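You operate a simulated robot arm through the tools that you are given. There is no shell and no other tool. Be economical: measure what you need, move in short steps, check, and stop when the job is done.

You are at the controls of a simulated robot arm. One attempt, no reset.

Task
Wipe the silver block clean, then brush blue primer on its top.
Fine: use the teal pad and the short brush and put both back. The other blocks stay as they are; do not turn the turntable.

It is judged by the outcome, as a careful person would: the job done as asked, and still so three seconds after it is handed in. It fails if anything else is knocked over, pushed out of place, dropped, spilled or broken.

Robot
A 5-joint arm with a two-finger parallel gripper, fixed in place. Base frame: the origin is at the foot of the arm, x ahead of it, y to its left, z up; the work surface is at about z = 0. Lengths are in mm, angles in degrees, forces in N, time in s.
With the tool pointing down near the work surface it reaches from about 260 to 680 mm from the base axis. Its first joint turns from -66.0 to 66.0 degrees. The tool tilts only in the upright plane through the base axis and itself; it spins freely about its own axis. Payload 2.9 kg.
The tool frame sits at the grasp point between the pads (the TCP): z along the fingers, y along the line on which they close. The tips reach 30 mm beyond it. The gripper opens to 110 mm. The fingers are 20 mm wide and 10 mm thick; the gripper's body (48 by 112 mm) begins 55 mm behind the TCP.
Orientation is that of the tool frame in the base frame, as a unit quaternion [w, x, y, z]. With the fingers straight down and closing along the base's y, the tool's x points along the base's -x, its y along +y and its z along -z.

Tools
- The arm moves only by the tool jog_arm. Its argument "deltas" is a list of rows, each an object of numbers (a shift or turn left out is 0, a gripper value left out holds the last): "x", "y", "z": the shift along the base's x, y, z in mm; "ax", "ay", "az": the turn, a rotation vector about the base's x, y, z in degrees; "gripper": the gripper command, from -1 (shut) to 1 (fully open), values between in proportion. In form: [{"x": .., "y": .., "z": .., "ax": .., "ay": .., "az": .., "gripper": ..}, ...]. A call has 1 to 20 rows; each row shifts and turns the commanded pose from where the row before left it. Rows are played at 5 a second. More than 50 mm and 8.6 degrees between two rows, or a gripper value outside its range, and nothing of the call is played. Where a pose cannot be reached the arm comes as near as it can. A force on the tool above 40 N (or 10 N above the force at the start of the call, whichever is more), or a blocked arm, ends the call early, and 0.2 s more pass. Each finger travels about 108 mm/s and halts on what it meets, pressing with about 25 N; the grip force reading is that of the motor and also rises with nothing between the fingers. The clock runs only during rows and for 0.2 s after the last one: add rows that do not move to give the fingers time. The reply holds the time, the measured pose of the TCP, the force on the tool along the base axes, the opening and the grip force, in the units named above and with some noise.
- Cameras (640 x 400 px; columns grow to the right, rows downward): "scene" is fixed at [30.4, -444.5, 609.2]; the picture's right is [0.79, -0.61, 0.00], its down [-0.34, -0.44, -0.83] and it looks along [0.51, 0.65, -0.56] (base axes); focal length 313 px, centre (320, 200). "wrist" rides on the gripper at [72, 17, -103] in the tool frame; the picture's right is [-0.23, 0.97, 0.00], its down [-0.76, -0.18, -0.62] and it looks along [-0.61, -0.14, 0.78] (tool axes); focal length 222 px, centre (320, 200). There is no depth. A picture from a camera that has moved, and an enlarged one, comes with that camera's place and axes in the base frame and with its lens. The place of the scene camera against the robot may be out by one fixed shift of up to 12 mm in any direction.
- capture(camera): a new picture of that camera. No time passes.
- enlarge(camera, box): a new picture of the part [left, top, right, bottom] of that camera's present view, enlarged. No time passes.
- sign_off(): hands the job in; it is judged then, once.

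Work in short steps. Places have to be worked out from the pictures, the camera data and where the tool is seen: move nearer, look again, correct. Check each grasp and each placing, and mend what went wrong. You have 120 turns and 64 pictures in all, those below and enlarged ones among them. Open the gripper and draw the arm clear of the work before you hand the job in, unless the task says otherwise; then end with one line.

The tools are called after "Request:" as a command line: name --argument value ..., lists and objects as JSON in quotes. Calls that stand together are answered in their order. jog_arm: Moves the arm, as the interface text tells. Its arguments: {"type":"object","properties":{"deltas":{"type":"array"}},"required":["deltas"]} The other tools are called the same way: capture (camera) takes a picture; enlarge (camera, box) takes an enlarged picture of a part of a camera's view; sign_off () hands the job in.

At the start:

```text
clock: 0.0
tcp_pos: [449.7, -34.9, 335.5]
tool_rot: [0.0, 0.0, 1.0, 0.0]
ft_force: [0.2, 0.6, 0.2]
finger_gap: 110.0
grip_force: 0.1
```

scene: 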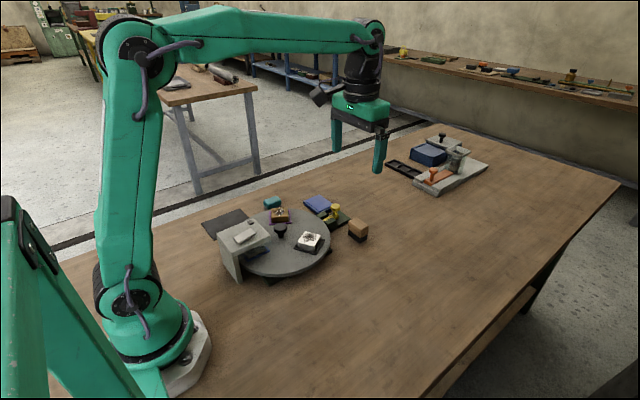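
wrist: 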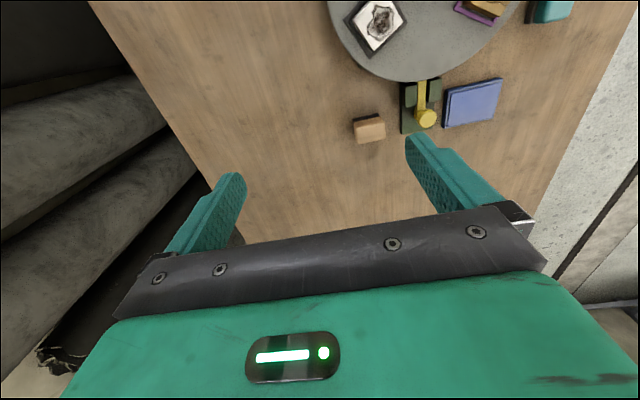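

I start by enlarging the scene views to identify the blocks, pads and brushes.

Request:
enlarge --camera "scene" --box '[190, 180, 390, 305]'

Request:
enlarge --camera "scene" --box '[370, 120, 500, 201]'

```text
3.20 times, centred on (290, 242) of scene
camera zoom: at [30.4, -444.5, 609.2], right [0.79, -0.61, 0.0], down [-0.34, -0.44, -0.83], along [0.51, 0.65, -0.56], focal length 1002 px, centre (416, 64)
```

zoom: 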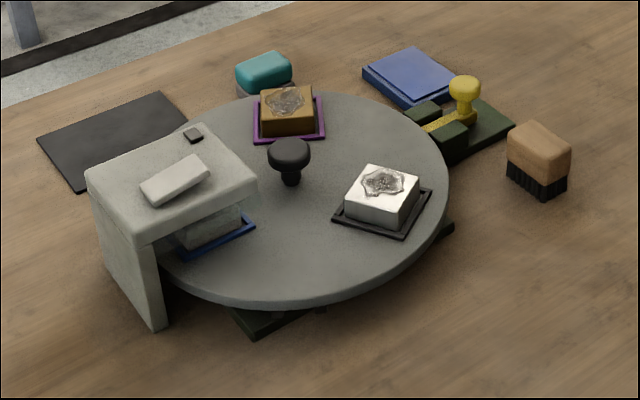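

```text
4.92 times, centred on (435, 160) of scene
camera zoom: at [30.4, -444.5, 609.2], right [0.79, -0.61, 0.0], down [-0.34, -0.44, -0.83], along [0.51, 0.65, -0.56], focal length 1541 px, centre (-246, 394)
```

zoom: 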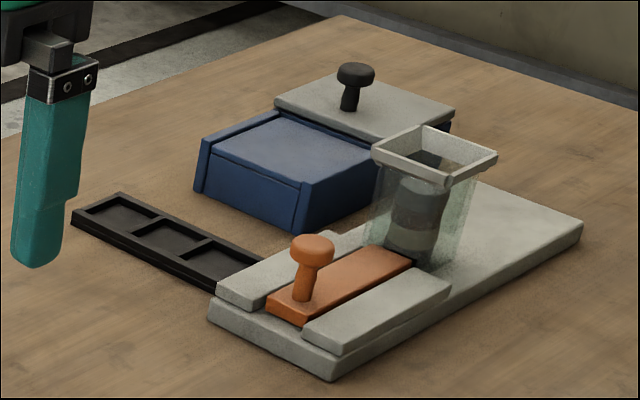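

The turntable has the silver block, and the teal pad, brown brush and blue pad are around it. I'll move back and left at height to get a wrist view over this group.

Request:
jog_arm --deltas '[{"x": -30, "y": 35}, {"x": -30, "y": 35}, {"x": -30, "y": 35}, {"x": -30, "y": 35}, {"x": -20, "y": 30}, {}]'

Request:
capture --camera "wrist"

```text
clock: 1.4
tcp_pos: [304.6, 132.9, 337.0]
tool_rot: [0.0, 0.0, 1.0, 0.0]
ft_force: [0.6, 0.4, 0.3]
finger_gap: 110.0
grip_force: 0.0
```

```text
59 pictures are left
camera wrist: at [231.7, 148.6, 440.8], right [0.23, 0.97, 0.0], down [0.76, -0.18, 0.62], along [0.61, -0.14, -0.78], focal length 222 px, centre (320, 200)
```

wrist: 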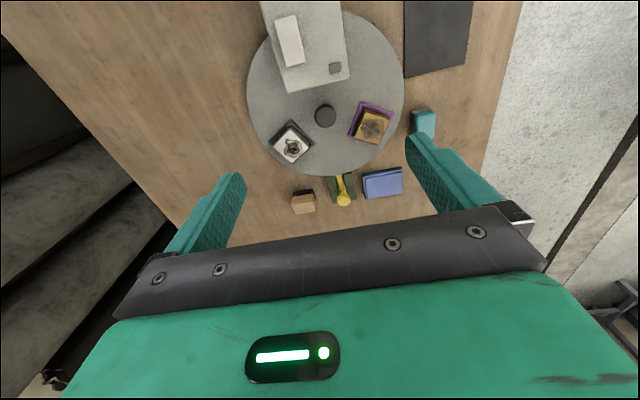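

Request:
enlarge --camera "wrist" --box '[230, 90, 450, 228]'

Request:
enlarge --camera "wrist" --box '[230, 0, 450, 138]'

```text
2.90 times, centred on (340, 159) of wrist
camera zoom: at [231.7, 148.6, 440.8], right [0.23, 0.97, 0.0], down [0.76, -0.18, 0.62], along [0.61, -0.14, -0.78], focal length 644 px, centre (262, 319)
```

zoom: 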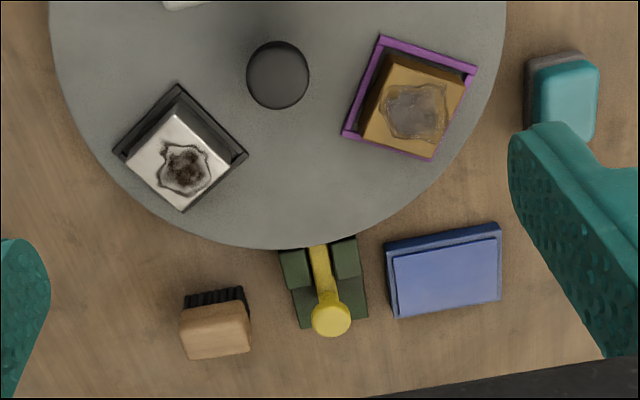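

```text
2.90 times, centred on (340, 69) of wrist
camera zoom: at [231.7, 148.6, 440.8], right [0.23, 0.97, 0.0], down [0.76, -0.18, 0.62], along [0.61, -0.14, -0.78], focal length 644 px, centre (262, 580)
```

zoom: 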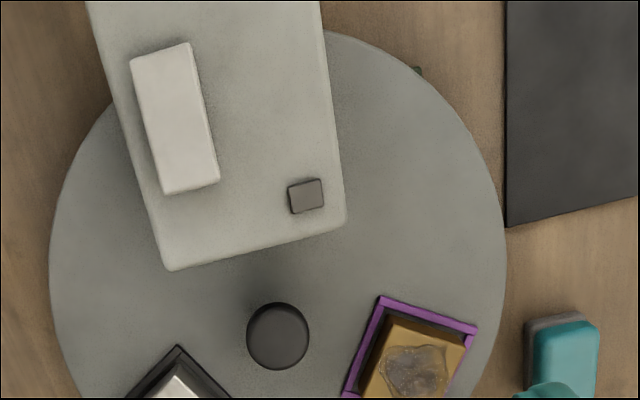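

I need to tell which of the two greyish blocks is silver, so I zoom closely on both.

Request:
enlarge --camera "scene" --box '[215, 215, 275, 285]'

Request:
enlarge --camera "scene" --box '[285, 222, 335, 260]'

```text
5.71 times, centred on (245, 250) of scene
camera zoom: at [30.4, -444.5, 609.2], right [0.79, -0.61, 0.0], down [-0.34, -0.44, -0.83], along [0.51, 0.65, -0.56], focal length 1789 px, centre (749, -86)
```

zoom: 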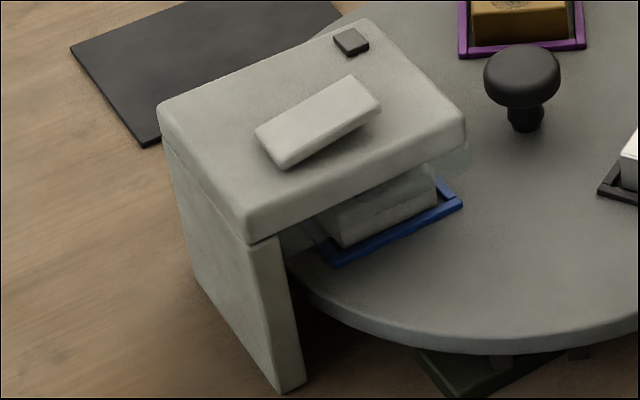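

```text
10.53 times, centred on (310, 241) of scene
camera zoom: at [30.4, -444.5, 609.2], right [0.79, -0.61, 0.0], down [-0.34, -0.44, -0.83], along [0.51, 0.65, -0.56], focal length 3296 px, centre (425, -232)
```

zoom: 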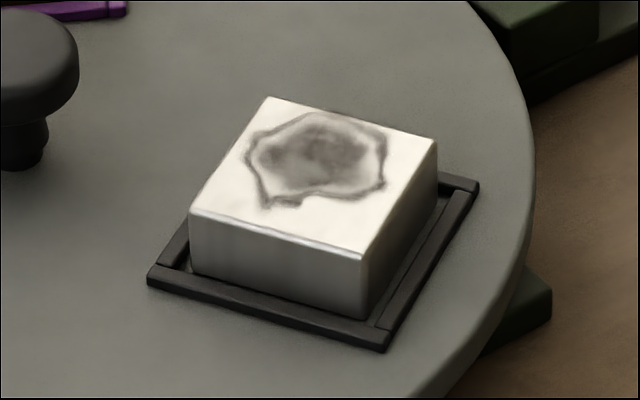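

The white-bright block in the black tray looks silver, but the one under the shelter is also grey. I'll swing the camera around to look under the shelter and settle this.

Request:
jog_arm --deltas '[{"az": 8.5, "x": 8, "y": -7}, {"az": 8.5, "x": 8, "y": -7}, {"az": 8.5, "x": 8, "y": -7}, {"az": 8.5, "x": 8, "y": -7}, {"az": 8.5, "x": 8, "y": -7}, {"az": 8.5, "x": 8, "y": -7}, {"az": 8.5, "x": 8, "y": -7}, {"az": 8.5, "x": 8, "y": -7}, {"az": 8.5, "x": 8, "y": -7, "z": -10}, {"az": 8.5, "x": 8, "y": -7, "z": -10}, {"az": 8.5, "x": 8, "y": -7, "z": -15}, {"az": 8.5, "x": 8, "y": -7, "z": -15}, {"az": 8.5, "x": 8, "y": -7, "z": -15}, {"az": 8.5, "x": 8, "y": -7, "z": -15}, {"az": 8.5, "x": 8, "y": -7, "z": -15}, {"az": 8.5, "x": 8, "y": -7, "z": -15}, {"az": 8.5, "x": 8, "y": -7, "z": -15}, {"az": 8.5, "x": 8, "y": -7, "z": -15}, {"az": 8.5, "x": 8, "y": -7, "z": -10}, {}]'

Request:
jog_arm --deltas '[{"ay": 8}, {"ay": 8}, {"ay": 8}, {}]'

Request:
capture --camera "wrist"

```text
clock: 5.6
tcp_pos: [462.2, 0.7, 184.6]
tool_rot: [-0.001, 0.987, -0.16, -0.001]
ft_force: [-0.4, 0.5, -0.6]
finger_gap: 109.8
grip_force: 0.0
```

```text
clock: 6.6
tcp_pos: [461.0, 0.3, 185.7]
tool_rot: [0.033, 0.965, -0.157, -0.206]
ft_force: [0.2, -0.5, -0.8]
finger_gap: 110.0
grip_force: 0.0
```

```text
54 pictures are left
camera wrist: at [561.0, -37.8, 254.2], right [-0.48, -0.85, 0.21], down [-0.35, 0.41, 0.84], along [-0.8, 0.33, -0.5], focal length 222 px, centre (320, 200)
```

wrist: 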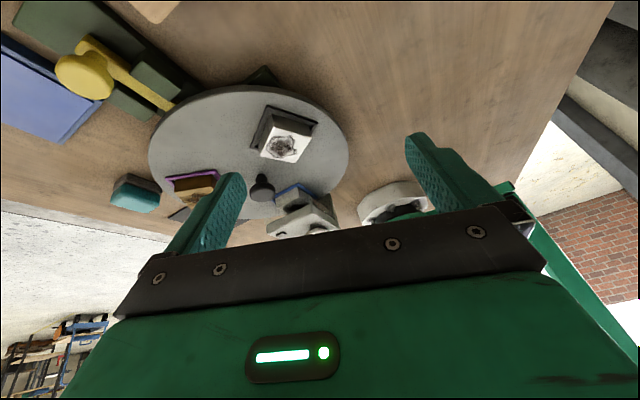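

Request:
enlarge --camera "wrist" --box '[240, 90, 350, 245]'

```text
2.58 times, centred on (295, 168) of wrist
camera zoom: at [561.0, -37.8, 254.2], right [-0.48, -0.85, 0.21], down [-0.35, 0.41, 0.84], along [-0.8, 0.33, -0.5], focal length 573 px, centre (384, 284)
```

zoom: 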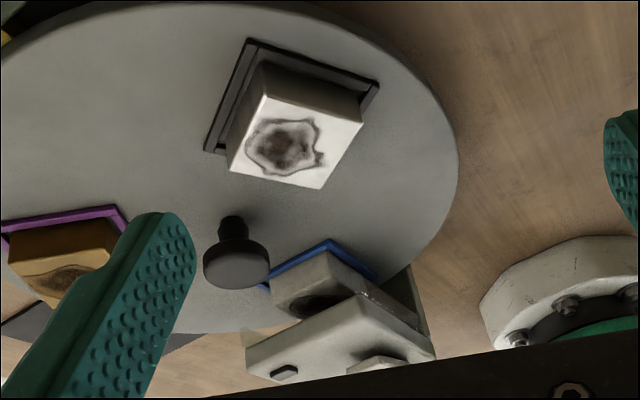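

Request:
enlarge --camera "wrist" --box '[275, 175, 345, 240]'

Request:
enlarge --camera "wrist" --box '[240, 95, 325, 170]'

```text
6.15 times, centred on (310, 208) of wrist
camera zoom: at [561.0, -37.8, 254.2], right [-0.48, -0.85, 0.21], down [-0.35, 0.41, 0.84], along [-0.8, 0.33, -0.5], focal length 1367 px, centre (382, 154)
```

zoom: 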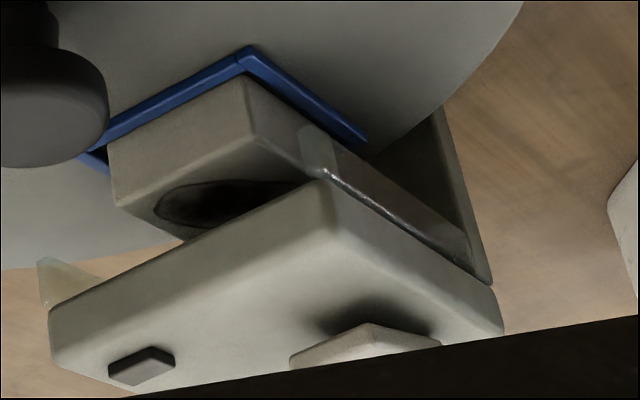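

```text
5.33 times, centred on (282, 132) of wrist
camera zoom: at [561.0, -37.8, 254.2], right [-0.48, -0.85, 0.21], down [-0.35, 0.41, 0.84], along [-0.8, 0.33, -0.5], focal length 1185 px, centre (520, 560)
```

zoom: 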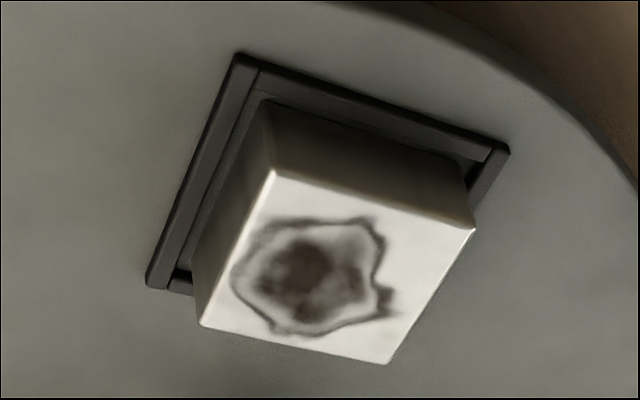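

The black-tray block is clearly polished silver, the sheltered one is grey stone. Teal pad is at about (420,304); I un-tilt, rise, and move above it to look closely.

Request:
jog_arm --deltas '[{"ay": -8, "z": 20}, {"ay": -8, "z": 20}, {"ay": -8, "z": 20}, {"y": 40, "x": -5, "az": 2}, {"y": 40, "x": -5, "az": 2}, {"y": 40, "x": -5}, {"y": 40, "x": -5}, {"y": 40, "x": -5}, {"y": 40, "x": -5}, {"y": 40, "x": -5}, {"y": 24, "x": -6}, {"z": -40}, {"z": -40}, {}]'

Request:
capture --camera "wrist"

```text
clock: 9.6
tcp_pos: [420.4, 305.1, 166.3]
tool_rot: [0.0, 0.992, -0.126, -0.001]
ft_force: [-0.6, -0.2, -0.3]
finger_gap: 110.2
grip_force: 0.1
```

```text
50 pictures are left
camera wrist: at [486.1, 269.4, 268.7], right [-0.46, -0.89, 0.0], down [-0.69, 0.36, 0.62], along [-0.55, 0.29, -0.78], focal length 222 px, centre (320, 200)
```

wrist: 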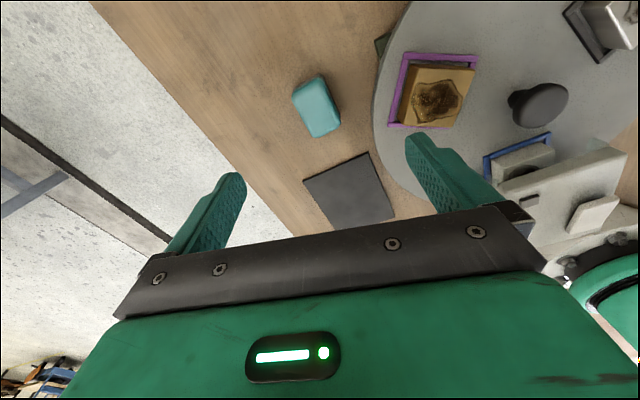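

Request:
enlarge --camera "wrist" --box '[270, 60, 370, 160]'

Request:
enlarge --camera "scene" --box '[255, 185, 300, 220]'

```text
4.00 times, centred on (320, 110) of wrist
camera zoom: at [486.1, 269.4, 268.7], right [-0.46, -0.89, 0.0], down [-0.69, 0.36, 0.62], along [-0.55, 0.29, -0.78], focal length 888 px, centre (320, 560)
```

zoom: 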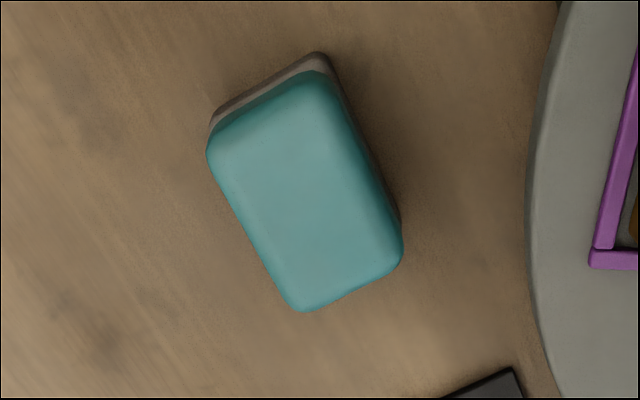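

```text
11.43 times, centred on (278, 202) of scene
camera zoom: at [30.4, -444.5, 609.2], right [0.79, -0.61, 0.0], down [-0.34, -0.44, -0.83], along [0.51, 0.65, -0.56], focal length 3578 px, centre (806, 171)
```

zoom: 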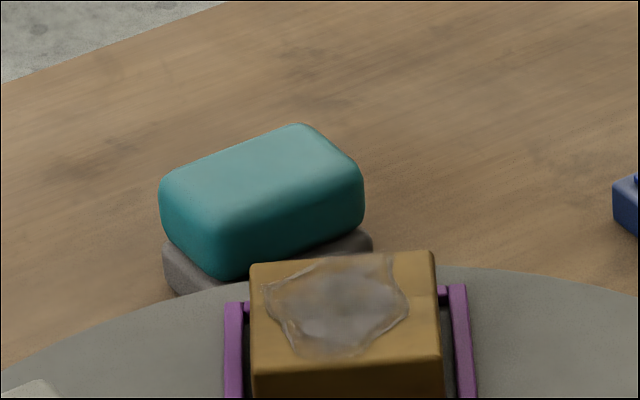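

Pad measures about 50x34 mm, centred near (424.5,305.4), aligned with base x. I turn the closing axis onto y, part-close the fingers, and descend to z 80 to check.

Request:
jog_arm --deltas '[{"az": 7.2, "x": 4, "gripper": 0.0}, {"az": 7.2}, {"z": -40}, {"z": -40}, {}, {}]'

Request:
capture --camera "wrist"

```text
clock: 11.0
tcp_pos: [424.1, 304.3, 84.5]
tool_rot: [0.001, 1.0, -0.001, 0.0]
ft_force: [-0.1, 0.0, 0.3]
finger_gap: 55.1
grip_force: 0.0
```

```text
47 pictures are left
camera wrist: at [496.8, 286.9, 188.0], right [-0.23, -0.97, 0.0], down [-0.76, 0.18, 0.62], along [-0.61, 0.14, -0.78], focal length 222 px, centre (320, 200)
```

wrist: 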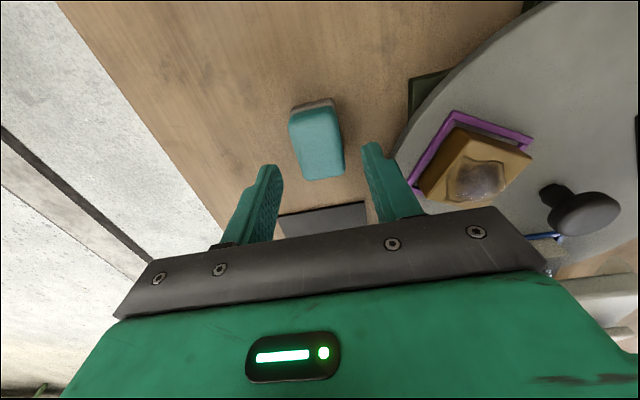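

The pad is centred between the fingers. I descend to put the tips around the teal part only (TCP z about 44) and close.

Request:
jog_arm --deltas '[{"z": -20, "x": 2}, {"z": -20}, {}, {"gripper": -0.3}, {"gripper": -0.5}, {"gripper": -0.6}, {}, {}]'

Request:
capture --camera "wrist"

Request:
enlarge --camera "scene" --box '[245, 165, 325, 225]'

```text
clock: 12.8
tcp_pos: [426.5, 304.0, 47.4]
tool_rot: [0.0, 1.0, -0.001, 0.0]
ft_force: [0.0, 0.8, 0.9]
finger_gap: 35.1
grip_force: 24.7
```

```text
46 pictures are left
camera wrist: at [498.4, 286.6, 150.2], right [-0.23, -0.97, 0.0], down [-0.76, 0.18, 0.62], along [-0.61, 0.14, -0.78], focal length 222 px, centre (320, 200)
```

wrist: 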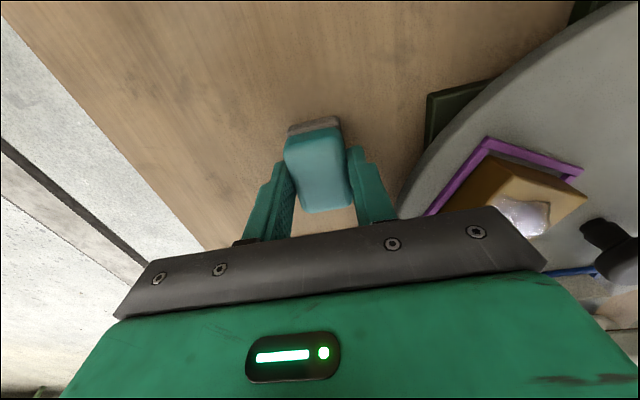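

```text
6.67 times, centred on (285, 195) of scene
camera zoom: at [30.4, -444.5, 609.2], right [0.79, -0.61, 0.0], down [-0.34, -0.44, -0.83], along [0.51, 0.65, -0.56], focal length 2087 px, centre (553, 233)
```

zoom: 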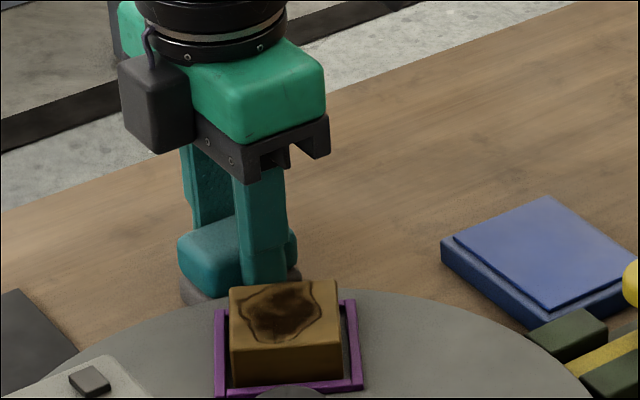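

Pad is held (35 mm). Block top I estimate at (394,58), z≈60, turned about 30° with an edge along the turntable's radius. I lift, carry the pad above it with the long side tangential, and look.

Request:
jog_arm --deltas '[{"z": 30, "gripper": -0.7}, {"z": 40}, {"z": 50}, {"x": -4, "y": -35, "az": 6}, {"x": -4, "y": -35, "az": 6}, {"x": -4, "y": -35, "az": 6}, {"x": -5, "y": -35, "az": 6}, {"x": -5, "y": -35, "az": 5.5}, {"x": -5, "y": -35}, {"x": -5, "y": -36}, {}, {}]'

Request:
capture --camera "wrist"

Request:
enlarge --camera "scene" --box '[255, 165, 375, 265]'

```text
clock: 15.4
tcp_pos: [296.9, 221.1, 163.6]
tool_rot: [0.0, 0.968, 0.25, 0.0]
ft_force: [-0.3, -0.1, -0.1]
finger_gap: 35.4
grip_force: 25.4
out of reach, approached as far as the arm can: row 7, 8, 9, 10
```

```text
44 pictures are left
camera wrist: at [368.8, 240.9, 267.3], right [0.27, -0.96, 0.0], down [-0.75, -0.21, 0.62], along [-0.6, -0.17, -0.78], focal length 222 px, centre (320, 200)
```

wrist: 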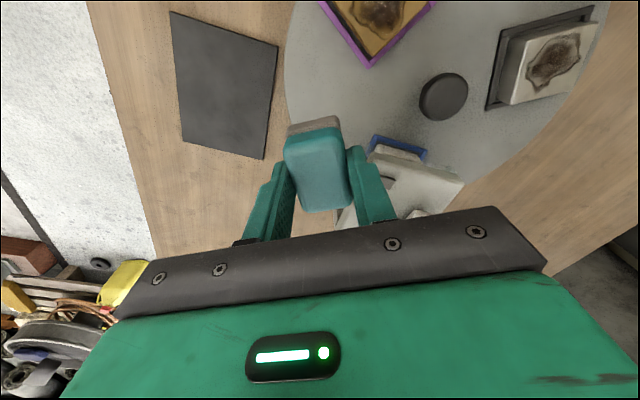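

```text
4.00 times, centred on (315, 215) of scene
camera zoom: at [30.4, -444.5, 609.2], right [0.79, -0.61, 0.0], down [-0.34, -0.44, -0.83], along [0.51, 0.65, -0.56], focal length 1252 px, centre (340, 140)
```

zoom: 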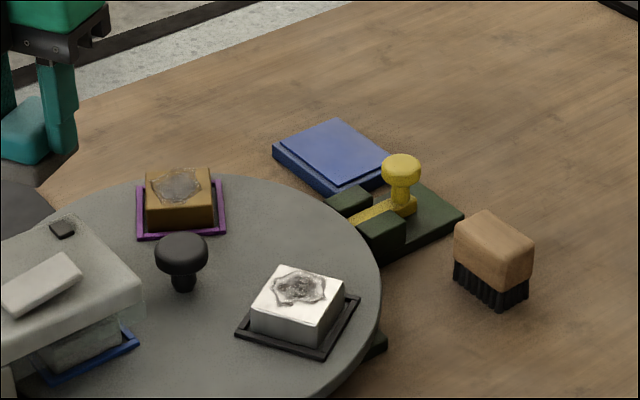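

The spin joint has hit its limit at this heading and dragged the arm off position. I raise a bit and turn back the spin a little to see how the command behaves.

Request:
jog_arm --deltas '[{"z": 20}, {"z": 20, "az": -6}, {"az": -6}, {}]'

```text
clock: 16.4
tcp_pos: [298.3, 219.7, 206.4]
tool_rot: [-0.001, 0.989, 0.15, 0.0]
ft_force: [0.0, -0.3, -0.8]
finger_gap: 35.1
grip_force: 25.3
```

Command tracks the actual pose. I turn the spin by -168° (same finger line, flipped) while moving over the block at safe height.

Request:
jog_arm --deltas '[{"az": -8.4, "x": 2, "y": -2}, {"az": -8.4, "x": 2, "y": -2}, {"az": -8.4, "x": 5, "y": -8}, {"az": -8.4, "x": 5, "y": -8}, {"az": -8.4, "x": 5, "y": -9}, {"az": -8.4, "x": 5, "y": -9}, {"az": -8.4, "x": 5, "y": -9}, {"az": -8.4, "x": 5, "y": -9}, {"az": -8.4, "x": 5, "y": -9}, {"az": -8.4, "x": 5, "y": -9}, {"az": -8.4, "x": 5, "y": -9}, {"az": -8.4, "x": 5, "y": -9}, {"az": -8.4, "x": 5, "y": -9}, {"az": -8.4, "x": 5, "y": -9}, {"az": -8.4, "x": 5, "y": -9}, {"az": -8.4, "x": 5, "y": -9}, {"az": -8.4, "x": 5, "y": -9}, {"az": -8.4, "x": 5, "y": -9}, {"az": -8.4, "x": 6, "y": -9}, {"az": -8.4, "x": 6, "y": -7}]'

Request:
capture --camera "wrist"

```text
clock: 20.6
tcp_pos: [392.6, 58.2, 206.5]
tool_rot: [0.0, -0.252, 0.968, 0.001]
ft_force: [0.4, -0.6, -1.3]
finger_gap: 35.1
grip_force: 25.1
```

```text
42 pictures are left
camera wrist: at [320.7, 37.0, 308.9], right [-0.28, 0.96, 0.0], down [0.75, 0.22, 0.62], along [0.6, 0.17, -0.78], focal length 222 px, centre (320, 200)
```

wrist: 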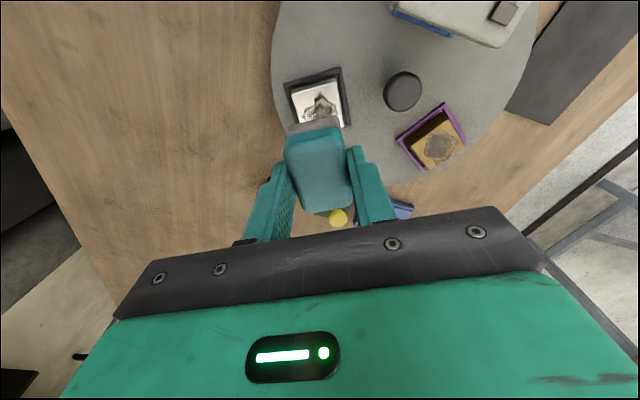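

Request:
enlarge --camera "wrist" --box '[260, 50, 380, 150]'

```text
4.00 times, centred on (320, 100) of wrist
camera zoom: at [320.7, 37.0, 308.9], right [-0.28, 0.96, 0.0], down [0.75, 0.22, 0.62], along [0.6, 0.17, -0.78], focal length 888 px, centre (320, 600)
```

zoom: 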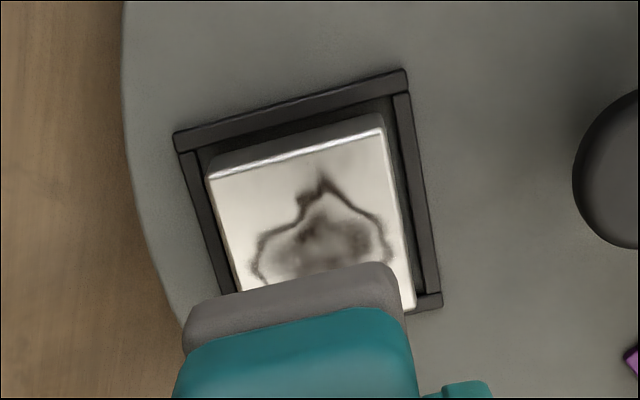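

Block confirmed at (394,57), edges at 30°/-60°. I lower the pad to just above it.

Request:
jog_arm --deltas '[{"z": -40, "x": 1.4, "y": -1.2}, {"z": -40}, {"z": -11}, {}, {}]'

Request:
enlarge --camera "scene" --box '[270, 200, 360, 270]'

Request:
capture --camera "wrist"

```text
clock: 21.8
tcp_pos: [396.8, 57.7, 117.8]
tool_rot: [0.0, -0.254, 0.967, 0.0]
ft_force: [-0.3, 0.6, -1.1]
finger_gap: 35.3
grip_force: 25.0
```

```text
5.71 times, centred on (315, 235) of scene
camera zoom: at [30.4, -444.5, 609.2], right [0.79, -0.61, 0.0], down [-0.34, -0.44, -0.83], along [0.51, 0.65, -0.56], focal length 1789 px, centre (349, 0)
```

zoom: 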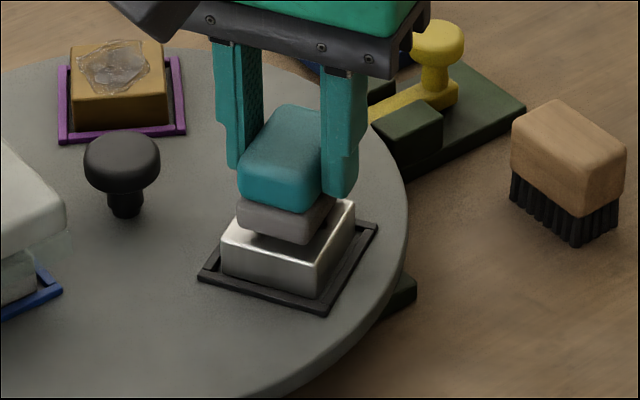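

```text
39 pictures are left
camera wrist: at [324.5, 36.0, 219.8], right [-0.28, 0.96, 0.0], down [0.75, 0.22, 0.62], along [0.6, 0.17, -0.78], focal length 222 px, centre (320, 200)
```

wrist: 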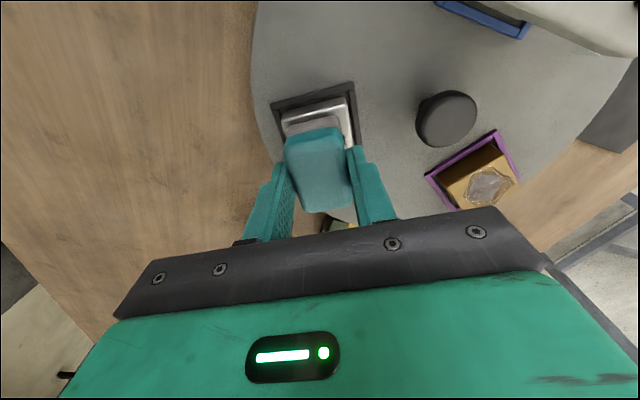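

The pad hangs over the block top. I step down gently and read the force.

Request:
jog_arm --deltas '[{"x": -2, "z": -3}, {"z": -2}, {"z": -2}, {"z": -2}, {}, {}]'

```text
clock: 23.1
tcp_pos: [393.9, 56.3, 109.9]
tool_rot: [0.004, -0.253, 0.967, 0.0]
ft_force: [-3.3, 0.5, 6.2]
finger_gap: 35.0
grip_force: 25.2
stopped in row 6: the force on the tool passed its limit (the readings are from after the stop); the commanded pose is now the measured one
```

Contact at TCP z≈110, about 6 N. I stroke radially back and forth (no torque on the turntable).

Request:
jog_arm --deltas '[{"x": 2.5, "y": -4.3}, {"x": 2.5, "y": -4.3}, {"x": 2.5, "y": -4.3}, {"x": -2.5, "y": 4.3}, {"x": -2.5, "y": 4.3}, {"x": -2.5, "y": 4.3}, {"x": -2.5, "y": 4.3}, {"x": -2.5, "y": 4.3}, {"x": -2.5, "y": 4.3}, {"x": 2.5, "y": -4.3}, {"x": 2.5, "y": -4.3}, {"x": 2.5, "y": -4.3}, {}]'

Request:
enlarge --camera "scene" --box '[270, 200, 360, 270]'

```text
clock: 25.9
tcp_pos: [393.4, 59.3, 109.9]
tool_rot: [0.004, -0.254, 0.967, 0.0]
ft_force: [-4.4, 8.7, 20.5]
finger_gap: 35.3
grip_force: 24.9
```

```text
5.71 times, centred on (315, 235) of scene
camera zoom: at [30.3, -444.5, 609.2], right [0.79, -0.61, 0.0], down [-0.34, -0.44, -0.83], along [0.51, 0.65, -0.56], focal length 1789 px, centre (349, 0)
```

zoom: 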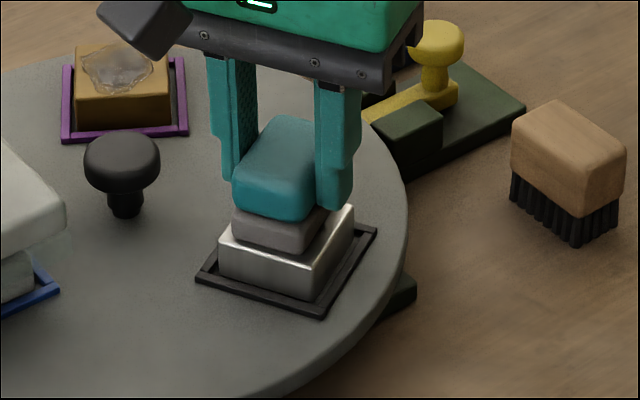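

Force built to 20 N and the turntable may have crept about a degree, so I lift and inspect.

Request:
jog_arm --deltas '[{"z": 3}, {"z": 30}, {"z": 40}, {"x": 0}, {}]'

Request:
enlarge --camera "scene" --box '[270, 200, 360, 270]'

```text
clock: 27.1
tcp_pos: [394.7, 56.0, 181.2]
tool_rot: [0.004, -0.254, 0.967, -0.001]
ft_force: [-1.1, 1.0, -0.4]
finger_gap: 35.1
grip_force: 24.9
```

```text
5.71 times, centred on (315, 235) of scene
camera zoom: at [30.4, -444.5, 609.2], right [0.79, -0.61, 0.0], down [-0.34, -0.44, -0.83], along [0.51, 0.65, -0.56], focal length 1789 px, centre (349, 0)
```

zoom: 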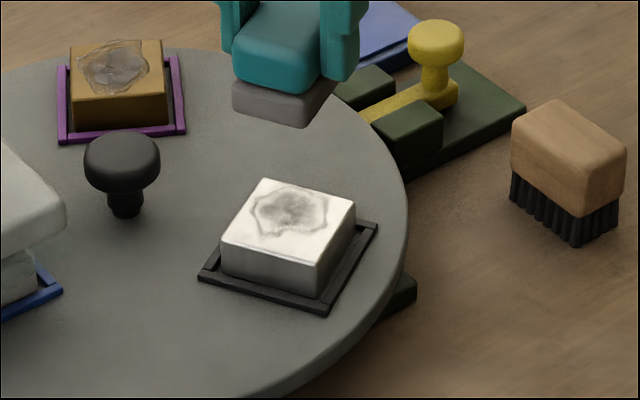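

The turntable sprang back (it's latched), and the stain is fainter. More strokes needed.

Request:
jog_arm --deltas '[{"z": -40}, {"z": -27}, {"z": -2}, {"z": -1.5}, {}]'

Request:
jog_arm --deltas '[{"x": 3.5, "y": -6.1}, {"x": 3.5, "y": -6.1}, {"x": -3.5, "y": 6.1}, {"x": -3.5, "y": 6.1}, {"x": -3.5, "y": 6.1}, {"x": -3.5, "y": 6.1}, {"x": 3.5, "y": -6.1}, {"x": 3.5, "y": -6.1}, {"x": 3.5, "y": -6.1}, {"x": 3.5, "y": -6.1}, {"x": -3.5, "y": 6.1}, {"x": -3.5, "y": 6.1}, {"x": -3.5, "y": 6.1}, {"x": -3.5, "y": 6.1}, {"x": 3.5, "y": -6.1}, {"x": 3.5, "y": -6.1}, {"x": 3.5, "y": -6.1}, {"x": 3.5, "y": -6.1}, {"x": -3.5, "y": 6.1}, {"x": -3.5, "y": 6.1}]'

Request:
jog_arm --deltas '[{"z": 3}, {"z": 30}, {"z": 40}, {"x": 0}, {}]'

Request:
enlarge --camera "scene" --box '[270, 200, 360, 270]'

```text
clock: 28.2
tcp_pos: [393.8, 56.0, 112.4]
tool_rot: [0.004, -0.254, 0.967, -0.001]
ft_force: [0.1, 0.7, -0.8]
finger_gap: 35.3
grip_force: 25.0
```

```text
clock: 32.5
tcp_pos: [394.4, 57.8, 112.3]
tool_rot: [0.004, -0.254, 0.967, -0.002]
ft_force: [-0.2, -0.3, 0.3]
finger_gap: 35.1
grip_force: 24.8
```

```text
clock: 33.6
tcp_pos: [396.0, 56.5, 185.3]
tool_rot: [0.004, -0.254, 0.967, -0.001]
ft_force: [0.6, -1.1, -0.6]
finger_gap: 34.8
grip_force: 24.9
```

```text
5.71 times, centred on (315, 235) of scene
camera zoom: at [30.4, -444.5, 609.2], right [0.79, -0.61, 0.0], down [-0.34, -0.44, -0.83], along [0.51, 0.65, -0.56], focal length 1789 px, centre (349, 0)
```

zoom: 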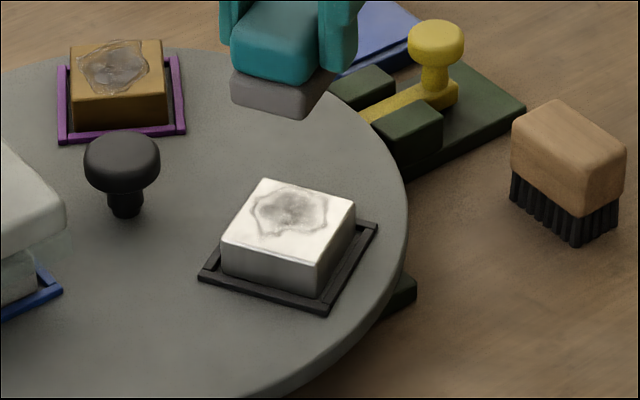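

That pass hovered just above contact. I go down again and find contact before stroking.

Request:
jog_arm --deltas '[{"z": -40}, {"z": -32}, {"x": -1}, {"z": -1}, {"z": -1}, {"z": -0.7}, {}, {}]'

```text
clock: 35.5
tcp_pos: [393.3, 55.2, 111.3]
tool_rot: [0.004, -0.253, 0.967, 0.0]
ft_force: [-0.9, -0.6, 3.4]
finger_gap: 35.2
grip_force: 25.3
```

Request:
jog_arm --deltas '[{"z": -0.6}, {}, {}]'

Request:
jog_arm --deltas '[{"x": 3, "y": -5.2}, {"x": 3, "y": -5.2}, {"x": -3, "y": 5.2}, {"x": -3, "y": 5.2}, {"x": -3, "y": 5.2}, {"x": -3, "y": 5.2}, {"x": -1, "y": 1.7}, {"x": 1, "y": -1.7}, {"x": 3, "y": -5.2}, {"x": 3, "y": -5.2}, {"x": 3, "y": -5.2}, {"x": 3, "y": -5.2}, {"x": -3, "y": 5.2}, {"x": -3, "y": 5.2}, {"x": -3, "y": 5.2}, {"x": -3, "y": 5.2}, {"x": 3, "y": -5.2}, {"x": 3, "y": -5.2}, {}]'

```text
clock: 36.2
tcp_pos: [393.4, 56.5, 111.0]
tool_rot: [0.005, -0.254, 0.967, -0.002]
ft_force: [1.7, -4.4, 15.5]
finger_gap: 35.0
grip_force: 24.7
```

```text
clock: 40.2
tcp_pos: [393.9, 57.1, 110.3]
tool_rot: [0.003, -0.253, 0.967, 0.001]
ft_force: [-1.9, 1.5, 4.8]
finger_gap: 35.1
grip_force: 24.8
```

Contact held during strokes. One more round, then lift and look.

Request:
jog_arm --deltas '[{"x": 3, "y": -5.2, "z": -0.3}, {"x": 3, "y": -5.2}, {"x": -3, "y": 5.2}, {"x": -3, "y": 5.2}, {"x": -3, "y": 5.2}, {"x": -3, "y": 5.2}, {"x": 3, "y": -5.2}, {"x": 3, "y": -5.2}, {"x": 3, "y": -5.2}, {"x": 3, "y": -5.2}, {"x": -3, "y": 5.2}, {"x": -3, "y": 5.2}, {"x": -3, "y": 5.2}, {"x": -3, "y": 5.2}, {"x": 3, "y": -5.2}, {"x": 3, "y": -5.2}]'

Request:
jog_arm --deltas '[{"z": 3}, {"z": 30}, {"z": 40}, {"x": 0}, {}]'

Request:
enlarge --camera "scene" --box '[270, 200, 360, 270]'

```text
clock: 43.6
tcp_pos: [394.0, 58.2, 109.9]
tool_rot: [0.003, -0.255, 0.967, -0.001]
ft_force: [-7.5, 13.4, 29.5]
finger_gap: 34.9
grip_force: 24.6
```

```text
clock: 44.9
tcp_pos: [394.0, 57.5, 182.0]
tool_rot: [0.003, -0.254, 0.967, -0.001]
ft_force: [0.6, 0.0, -0.7]
finger_gap: 35.0
grip_force: 24.7
```

```text
5.71 times, centred on (315, 235) of scene
camera zoom: at [30.4, -444.5, 609.2], right [0.79, -0.61, 0.0], down [-0.34, -0.44, -0.83], along [0.51, 0.65, -0.56], focal length 1789 px, centre (349, 0)
```

zoom: 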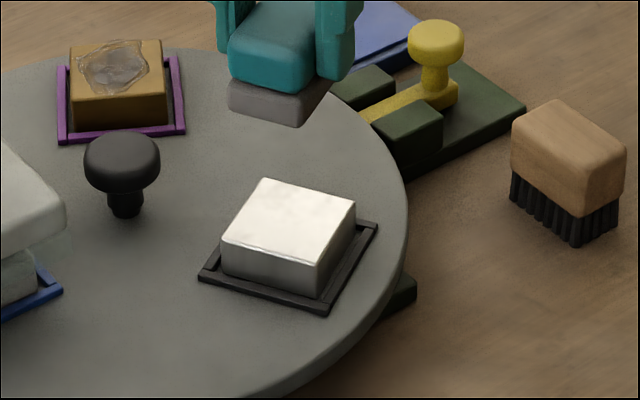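

The silver top is clean. I carry the pad back to (426.5,304), long side along x.

Request:
jog_arm --deltas '[{"x": 4, "y": 31, "az": -3.7}, {"x": 4, "y": 31, "az": -3.7}, {"x": 4, "y": 31, "az": -3.7}, {"x": 4, "y": 31, "az": -3.7}, {"x": 4, "y": 31, "az": -3.7}, {"x": 4, "y": 31, "az": -3.7}, {"x": 4, "y": 31, "az": -3.7}, {"x": 4.5, "y": 29.5, "az": -3.6}, {"z": -45}, {"z": -45}, {"z": -30}, {}, {}]'

Request:
enlarge --camera "scene" --box '[245, 165, 325, 225]'

```text
clock: 47.6
tcp_pos: [425.1, 303.7, 62.4]
tool_rot: [0.002, 0.001, 1.0, 0.0]
ft_force: [-0.4, -0.1, -0.7]
finger_gap: 35.2
grip_force: 25.3
```

```text
6.67 times, centred on (285, 195) of scene
camera zoom: at [30.4, -444.5, 609.2], right [0.79, -0.61, 0.0], down [-0.34, -0.44, -0.83], along [0.51, 0.65, -0.56], focal length 2087 px, centre (553, 233)
```

zoom: 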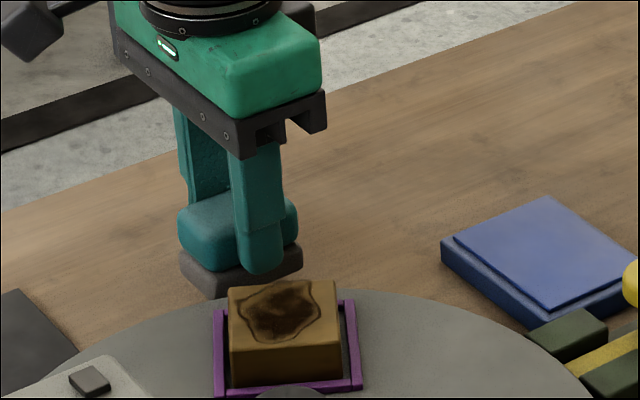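

Request:
jog_arm --deltas '[{"z": -8, "x": 1}, {"z": -4}, {"z": -2}, {"z": -1}, {}]'

```text
clock: 48.9
tcp_pos: [427.2, 303.0, 46.9]
tool_rot: [0.002, 0.0, 1.0, 0.001]
ft_force: [-0.7, 0.0, 0.1]
finger_gap: 35.0
grip_force: 24.4
```

Request:
jog_arm --deltas '[{"z": -0.7}, {}, {}]'

```text
clock: 49.6
tcp_pos: [427.1, 303.3, 46.2]
tool_rot: [0.002, 0.001, 1.0, 0.001]
ft_force: [0.0, 0.5, 0.1]
finger_gap: 34.9
grip_force: 24.6
```

Request:
jog_arm --deltas '[{"z": -0.7}, {"z": -0.7}, {}, {}]'

```text
clock: 50.6
tcp_pos: [427.3, 303.4, 45.4]
tool_rot: [0.003, 0.0, 1.0, 0.001]
ft_force: [0.1, -1.5, 10.2]
finger_gap: 35.2
grip_force: 24.8
```

Pad is down (contact 10 N). I open to 55 mm and lift, then check.

Request:
jog_arm --deltas '[{"gripper": -0.2}, {"gripper": 0.0}, {}, {"z": 20}, {"z": 40}, {"z": 45}, {"z": 45}, {}]'

Request:
capture --camera "wrist"

Request:
enlarge --camera "scene" --box '[245, 165, 325, 225]'

```text
clock: 52.5
tcp_pos: [427.9, 304.1, 195.7]
tool_rot: [0.001, 0.002, 1.0, 0.001]
ft_force: [0.9, 0.5, -0.4]
finger_gap: 54.9
grip_force: 0.0
```

```text
33 pictures are left
camera wrist: at [355.7, 320.3, 299.4], right [0.23, 0.97, 0.0], down [0.76, -0.18, 0.63], along [0.61, -0.14, -0.78], focal length 222 px, centre (320, 200)
```

wrist: 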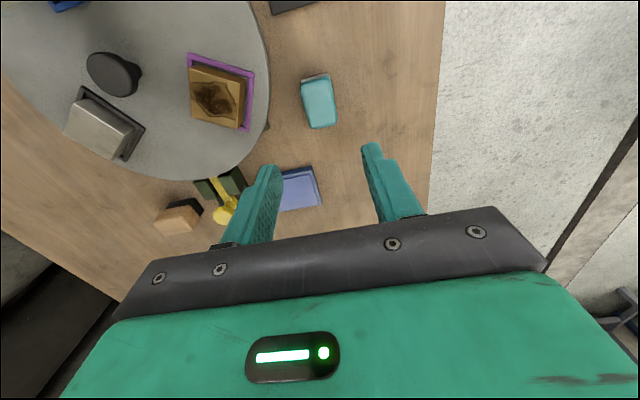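

```text
6.67 times, centred on (285, 195) of scene
camera zoom: at [30.4, -444.5, 609.2], right [0.79, -0.61, 0.0], down [-0.34, -0.44, -0.83], along [0.51, 0.65, -0.56], focal length 2087 px, centre (553, 233)
```

zoom: 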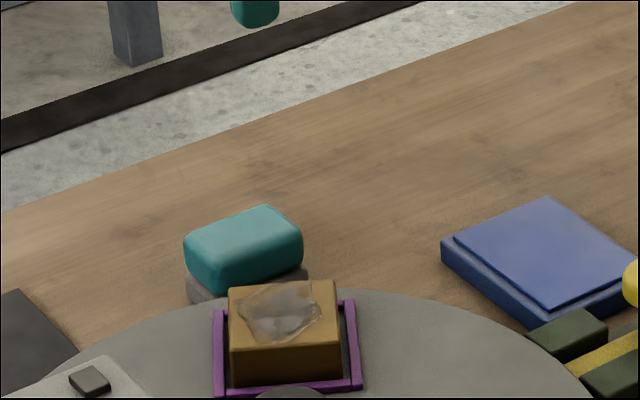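

Pad is back (within ~4 mm of where it was). Next, the brush near (537,40): move above it and look; open the fingers wide.

Request:
jog_arm --deltas '[{"x": 14, "y": -33}, {"x": 14, "y": -33}, {"x": 14, "y": -33}, {"x": 14, "y": -33}, {"x": 14, "y": -33}, {"x": 14, "y": -33}, {"x": 14, "y": -33}, {"x": 14, "y": -33}, {"z": -16}, {}]'

Request:
capture --camera "wrist"

Request:
enlarge --camera "wrist" --box '[250, 60, 390, 170]'

```text
clock: 54.6
tcp_pos: [538.8, 40.6, 181.4]
tool_rot: [0.004, 0.0, 1.0, 0.0]
ft_force: [-0.1, -0.2, 0.8]
finger_gap: 55.1
grip_force: 0.1
```

```text
31 pictures are left
camera wrist: at [465.8, 57.5, 282.9], right [0.23, 0.97, 0.0], down [0.76, -0.18, 0.63], along [0.61, -0.14, -0.78], focal length 222 px, centre (320, 200)
```

wrist: 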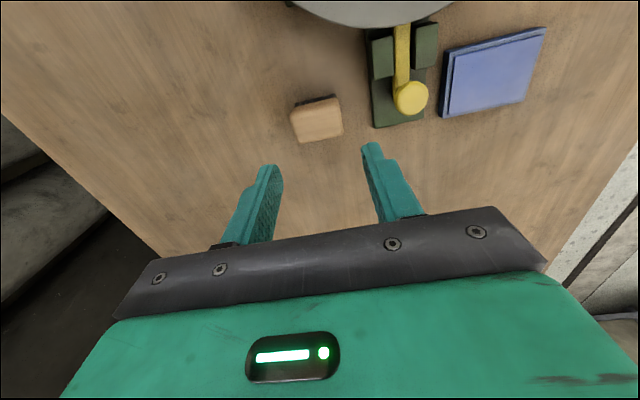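

```text
3.64 times, centred on (320, 115) of wrist
camera zoom: at [465.8, 57.5, 282.9], right [0.23, 0.97, 0.0], down [0.76, -0.18, 0.63], along [0.61, -0.14, -0.78], focal length 808 px, centre (320, 509)
```

zoom: 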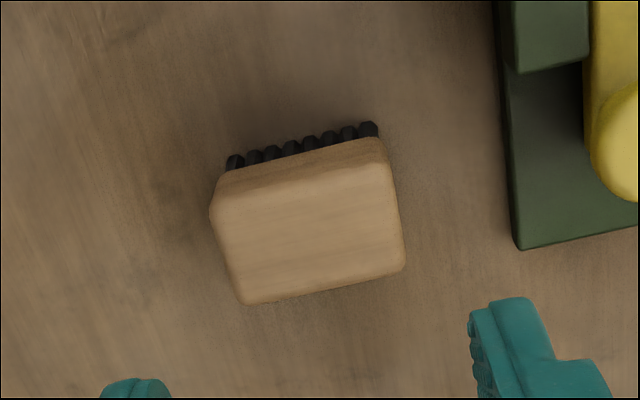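

Brush handle measures ~33 (x) by 50 (y), centre ≈ (548,36.5). I turn the closing axis onto x and lower to z 90 to check.

Request:
jog_arm --deltas '[{"az": 8.2, "x": 9, "y": -4}, {"az": 8.2}, {"az": 8.2}, {"az": 8.2}, {"az": 8.2}, {"az": 8.2}, {"az": 8.2}, {"az": 8.2}, {"az": 8.2}, {"az": 8.2}, {"az": 8}, {"z": -45}, {"z": -45}, {}, {}]'

Request:
capture --camera "wrist"

Request:
enlarge --camera "scene" --box '[320, 190, 400, 250]'

```text
clock: 57.9
tcp_pos: [550.0, 35.6, 88.9]
tool_rot: [0.001, -0.706, 0.708, -0.001]
ft_force: [0.4, 0.2, 1.1]
finger_gap: 55.1
grip_force: 0.0
```

```text
29 pictures are left
camera wrist: at [532.5, -36.4, 191.6], right [-0.97, 0.23, 0.0], down [0.18, 0.76, 0.62], along [0.15, 0.61, -0.78], focal length 222 px, centre (320, 200)
```

wrist: 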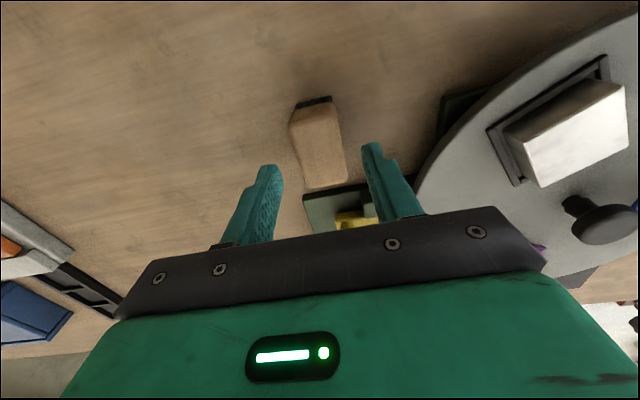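

```text
6.67 times, centred on (360, 220) of scene
camera zoom: at [30.4, -444.5, 609.2], right [0.79, -0.61, 0.0], down [-0.34, -0.44, -0.83], along [0.51, 0.65, -0.56], focal length 2087 px, centre (53, 67)
```

zoom: 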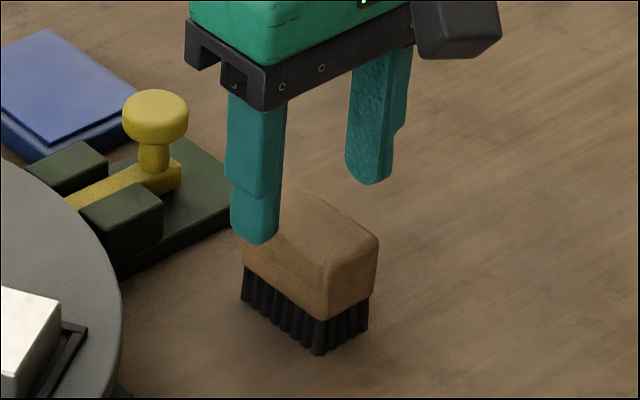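

Brush is centred. I lower to TCP z≈51 (tips just above the bristles) and close.

Request:
jog_arm --deltas '[{"z": -20}, {"z": -18}, {}, {"gripper": -0.3}, {"gripper": -0.5}, {"gripper": -0.7}, {}, {}]'

Request:
enlarge --camera "scene" --box '[320, 190, 400, 250]'

```text
clock: 59.6
tcp_pos: [547.5, 35.9, 50.7]
tool_rot: [0.001, -0.707, 0.708, -0.002]
ft_force: [0.1, 0.6, 0.8]
finger_gap: 33.4
grip_force: 24.6
```

```text
6.67 times, centred on (360, 220) of scene
camera zoom: at [30.4, -444.5, 609.2], right [0.79, -0.61, 0.0], down [-0.34, -0.44, -0.83], along [0.51, 0.65, -0.56], focal length 2087 px, centre (53, 67)
```

zoom: 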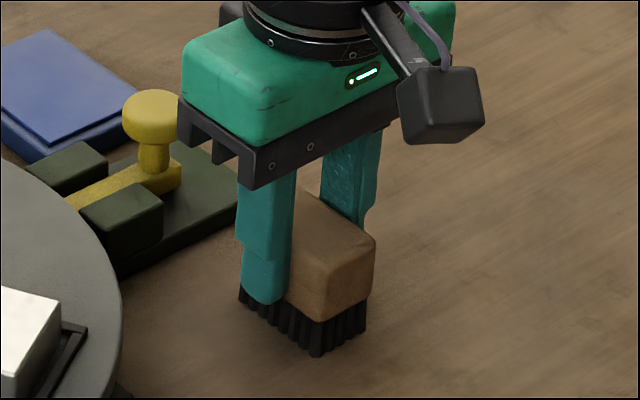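

Brush held at its handle. I lift and move over the blue primer pad at about (550,222), then check height.

Request:
jog_arm --deltas '[{"z": 30}, {"z": 40}, {"z": 30}, {"y": 31}, {"y": 31}, {"y": 31}, {"y": 31}, {"y": 31}, {"y": 31}, {"z": -40}, {"z": -20}, {}, {}]'

Request:
enlarge --camera "scene" --box '[290, 160, 380, 230]'

Request:
capture --camera "wrist"

```text
clock: 62.5
tcp_pos: [545.5, 222.3, 88.5]
tool_rot: [0.002, -0.706, 0.708, -0.001]
ft_force: [-0.8, -1.1, -0.5]
finger_gap: 33.8
grip_force: 25.0
```

```text
5.71 times, centred on (335, 195) of scene
camera zoom: at [30.4, -444.5, 609.2], right [0.79, -0.61, 0.0], down [-0.34, -0.44, -0.83], along [0.51, 0.65, -0.56], focal length 1789 px, centre (234, 229)
```

zoom: 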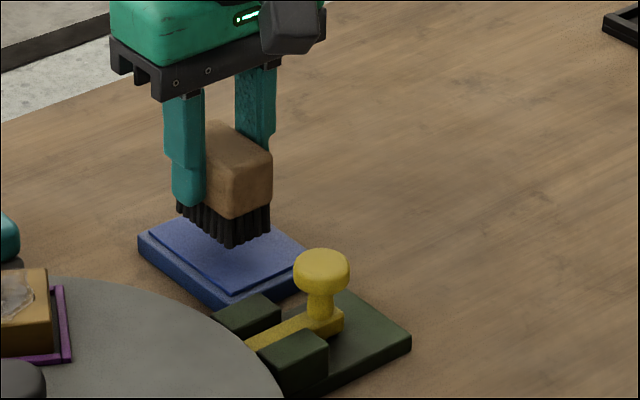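

```text
25 pictures are left
camera wrist: at [529.2, 150.1, 192.0], right [-0.97, 0.23, 0.0], down [0.18, 0.76, 0.63], along [0.15, 0.61, -0.78], focal length 222 px, centre (320, 200)
```

wrist: 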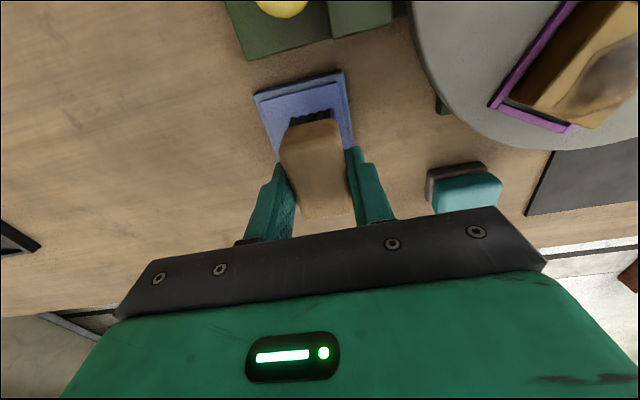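

Brush is over the pad. I nudge +x and step down to contact.

Request:
jog_arm --deltas '[{"z": -8, "x": 7}, {"z": -6}, {"z": -2}, {"z": -2}, {"z": -1}, {}, {}]'

```text
clock: 64.0
tcp_pos: [554.4, 222.0, 71.9]
tool_rot: [0.003, -0.707, 0.707, -0.001]
ft_force: [0.4, -0.3, -1.1]
finger_gap: 33.4
grip_force: 24.6
```

Request:
jog_arm --deltas '[{"z": -1.5}, {"z": -1}, {"z": -1}, {}, {}]'

```text
clock: 65.2
tcp_pos: [554.2, 221.2, 68.9]
tool_rot: [0.002, -0.706, 0.708, -0.002]
ft_force: [0.4, 0.7, -0.2]
finger_gap: 33.4
grip_force: 25.2
```

Request:
jog_arm --deltas '[{"z": -1}, {"z": -1}, {}, {}]'

```text
clock: 66.2
tcp_pos: [554.9, 221.4, 67.9]
tool_rot: [0.004, -0.706, 0.708, -0.001]
ft_force: [-4.1, -5.8, 14.3]
finger_gap: 33.5
grip_force: 25.1
```

Contact at 14 N. I make a short rub to load the bristles, then lift and look.

Request:
jog_arm --deltas '[{"x": 4}, {"x": -4}, {"x": -4}, {"x": 4}, {}, {"z": 5}, {"z": 30}, {"z": 40}, {"z": 25}, {}]'

Request:
enlarge --camera "scene" --box '[290, 150, 380, 220]'

```text
clock: 68.5
tcp_pos: [553.5, 224.8, 167.2]
tool_rot: [0.003, -0.707, 0.708, -0.001]
ft_force: [0.8, 0.8, -1.1]
finger_gap: 33.5
grip_force: 24.8
```

```text
5.71 times, centred on (335, 185) of scene
camera zoom: at [30.4, -444.5, 609.2], right [0.79, -0.61, 0.0], down [-0.34, -0.44, -0.83], along [0.51, 0.65, -0.56], focal length 1789 px, centre (234, 286)
```

zoom: 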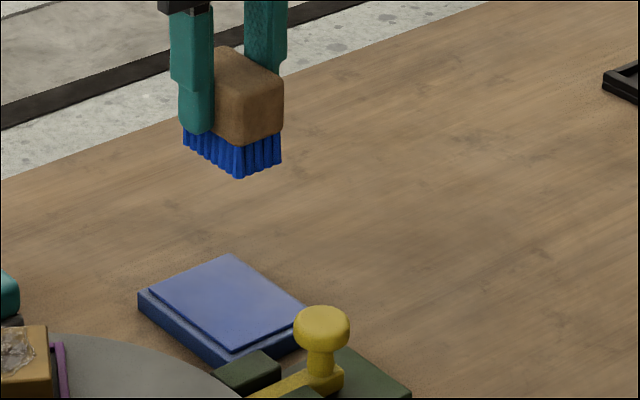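

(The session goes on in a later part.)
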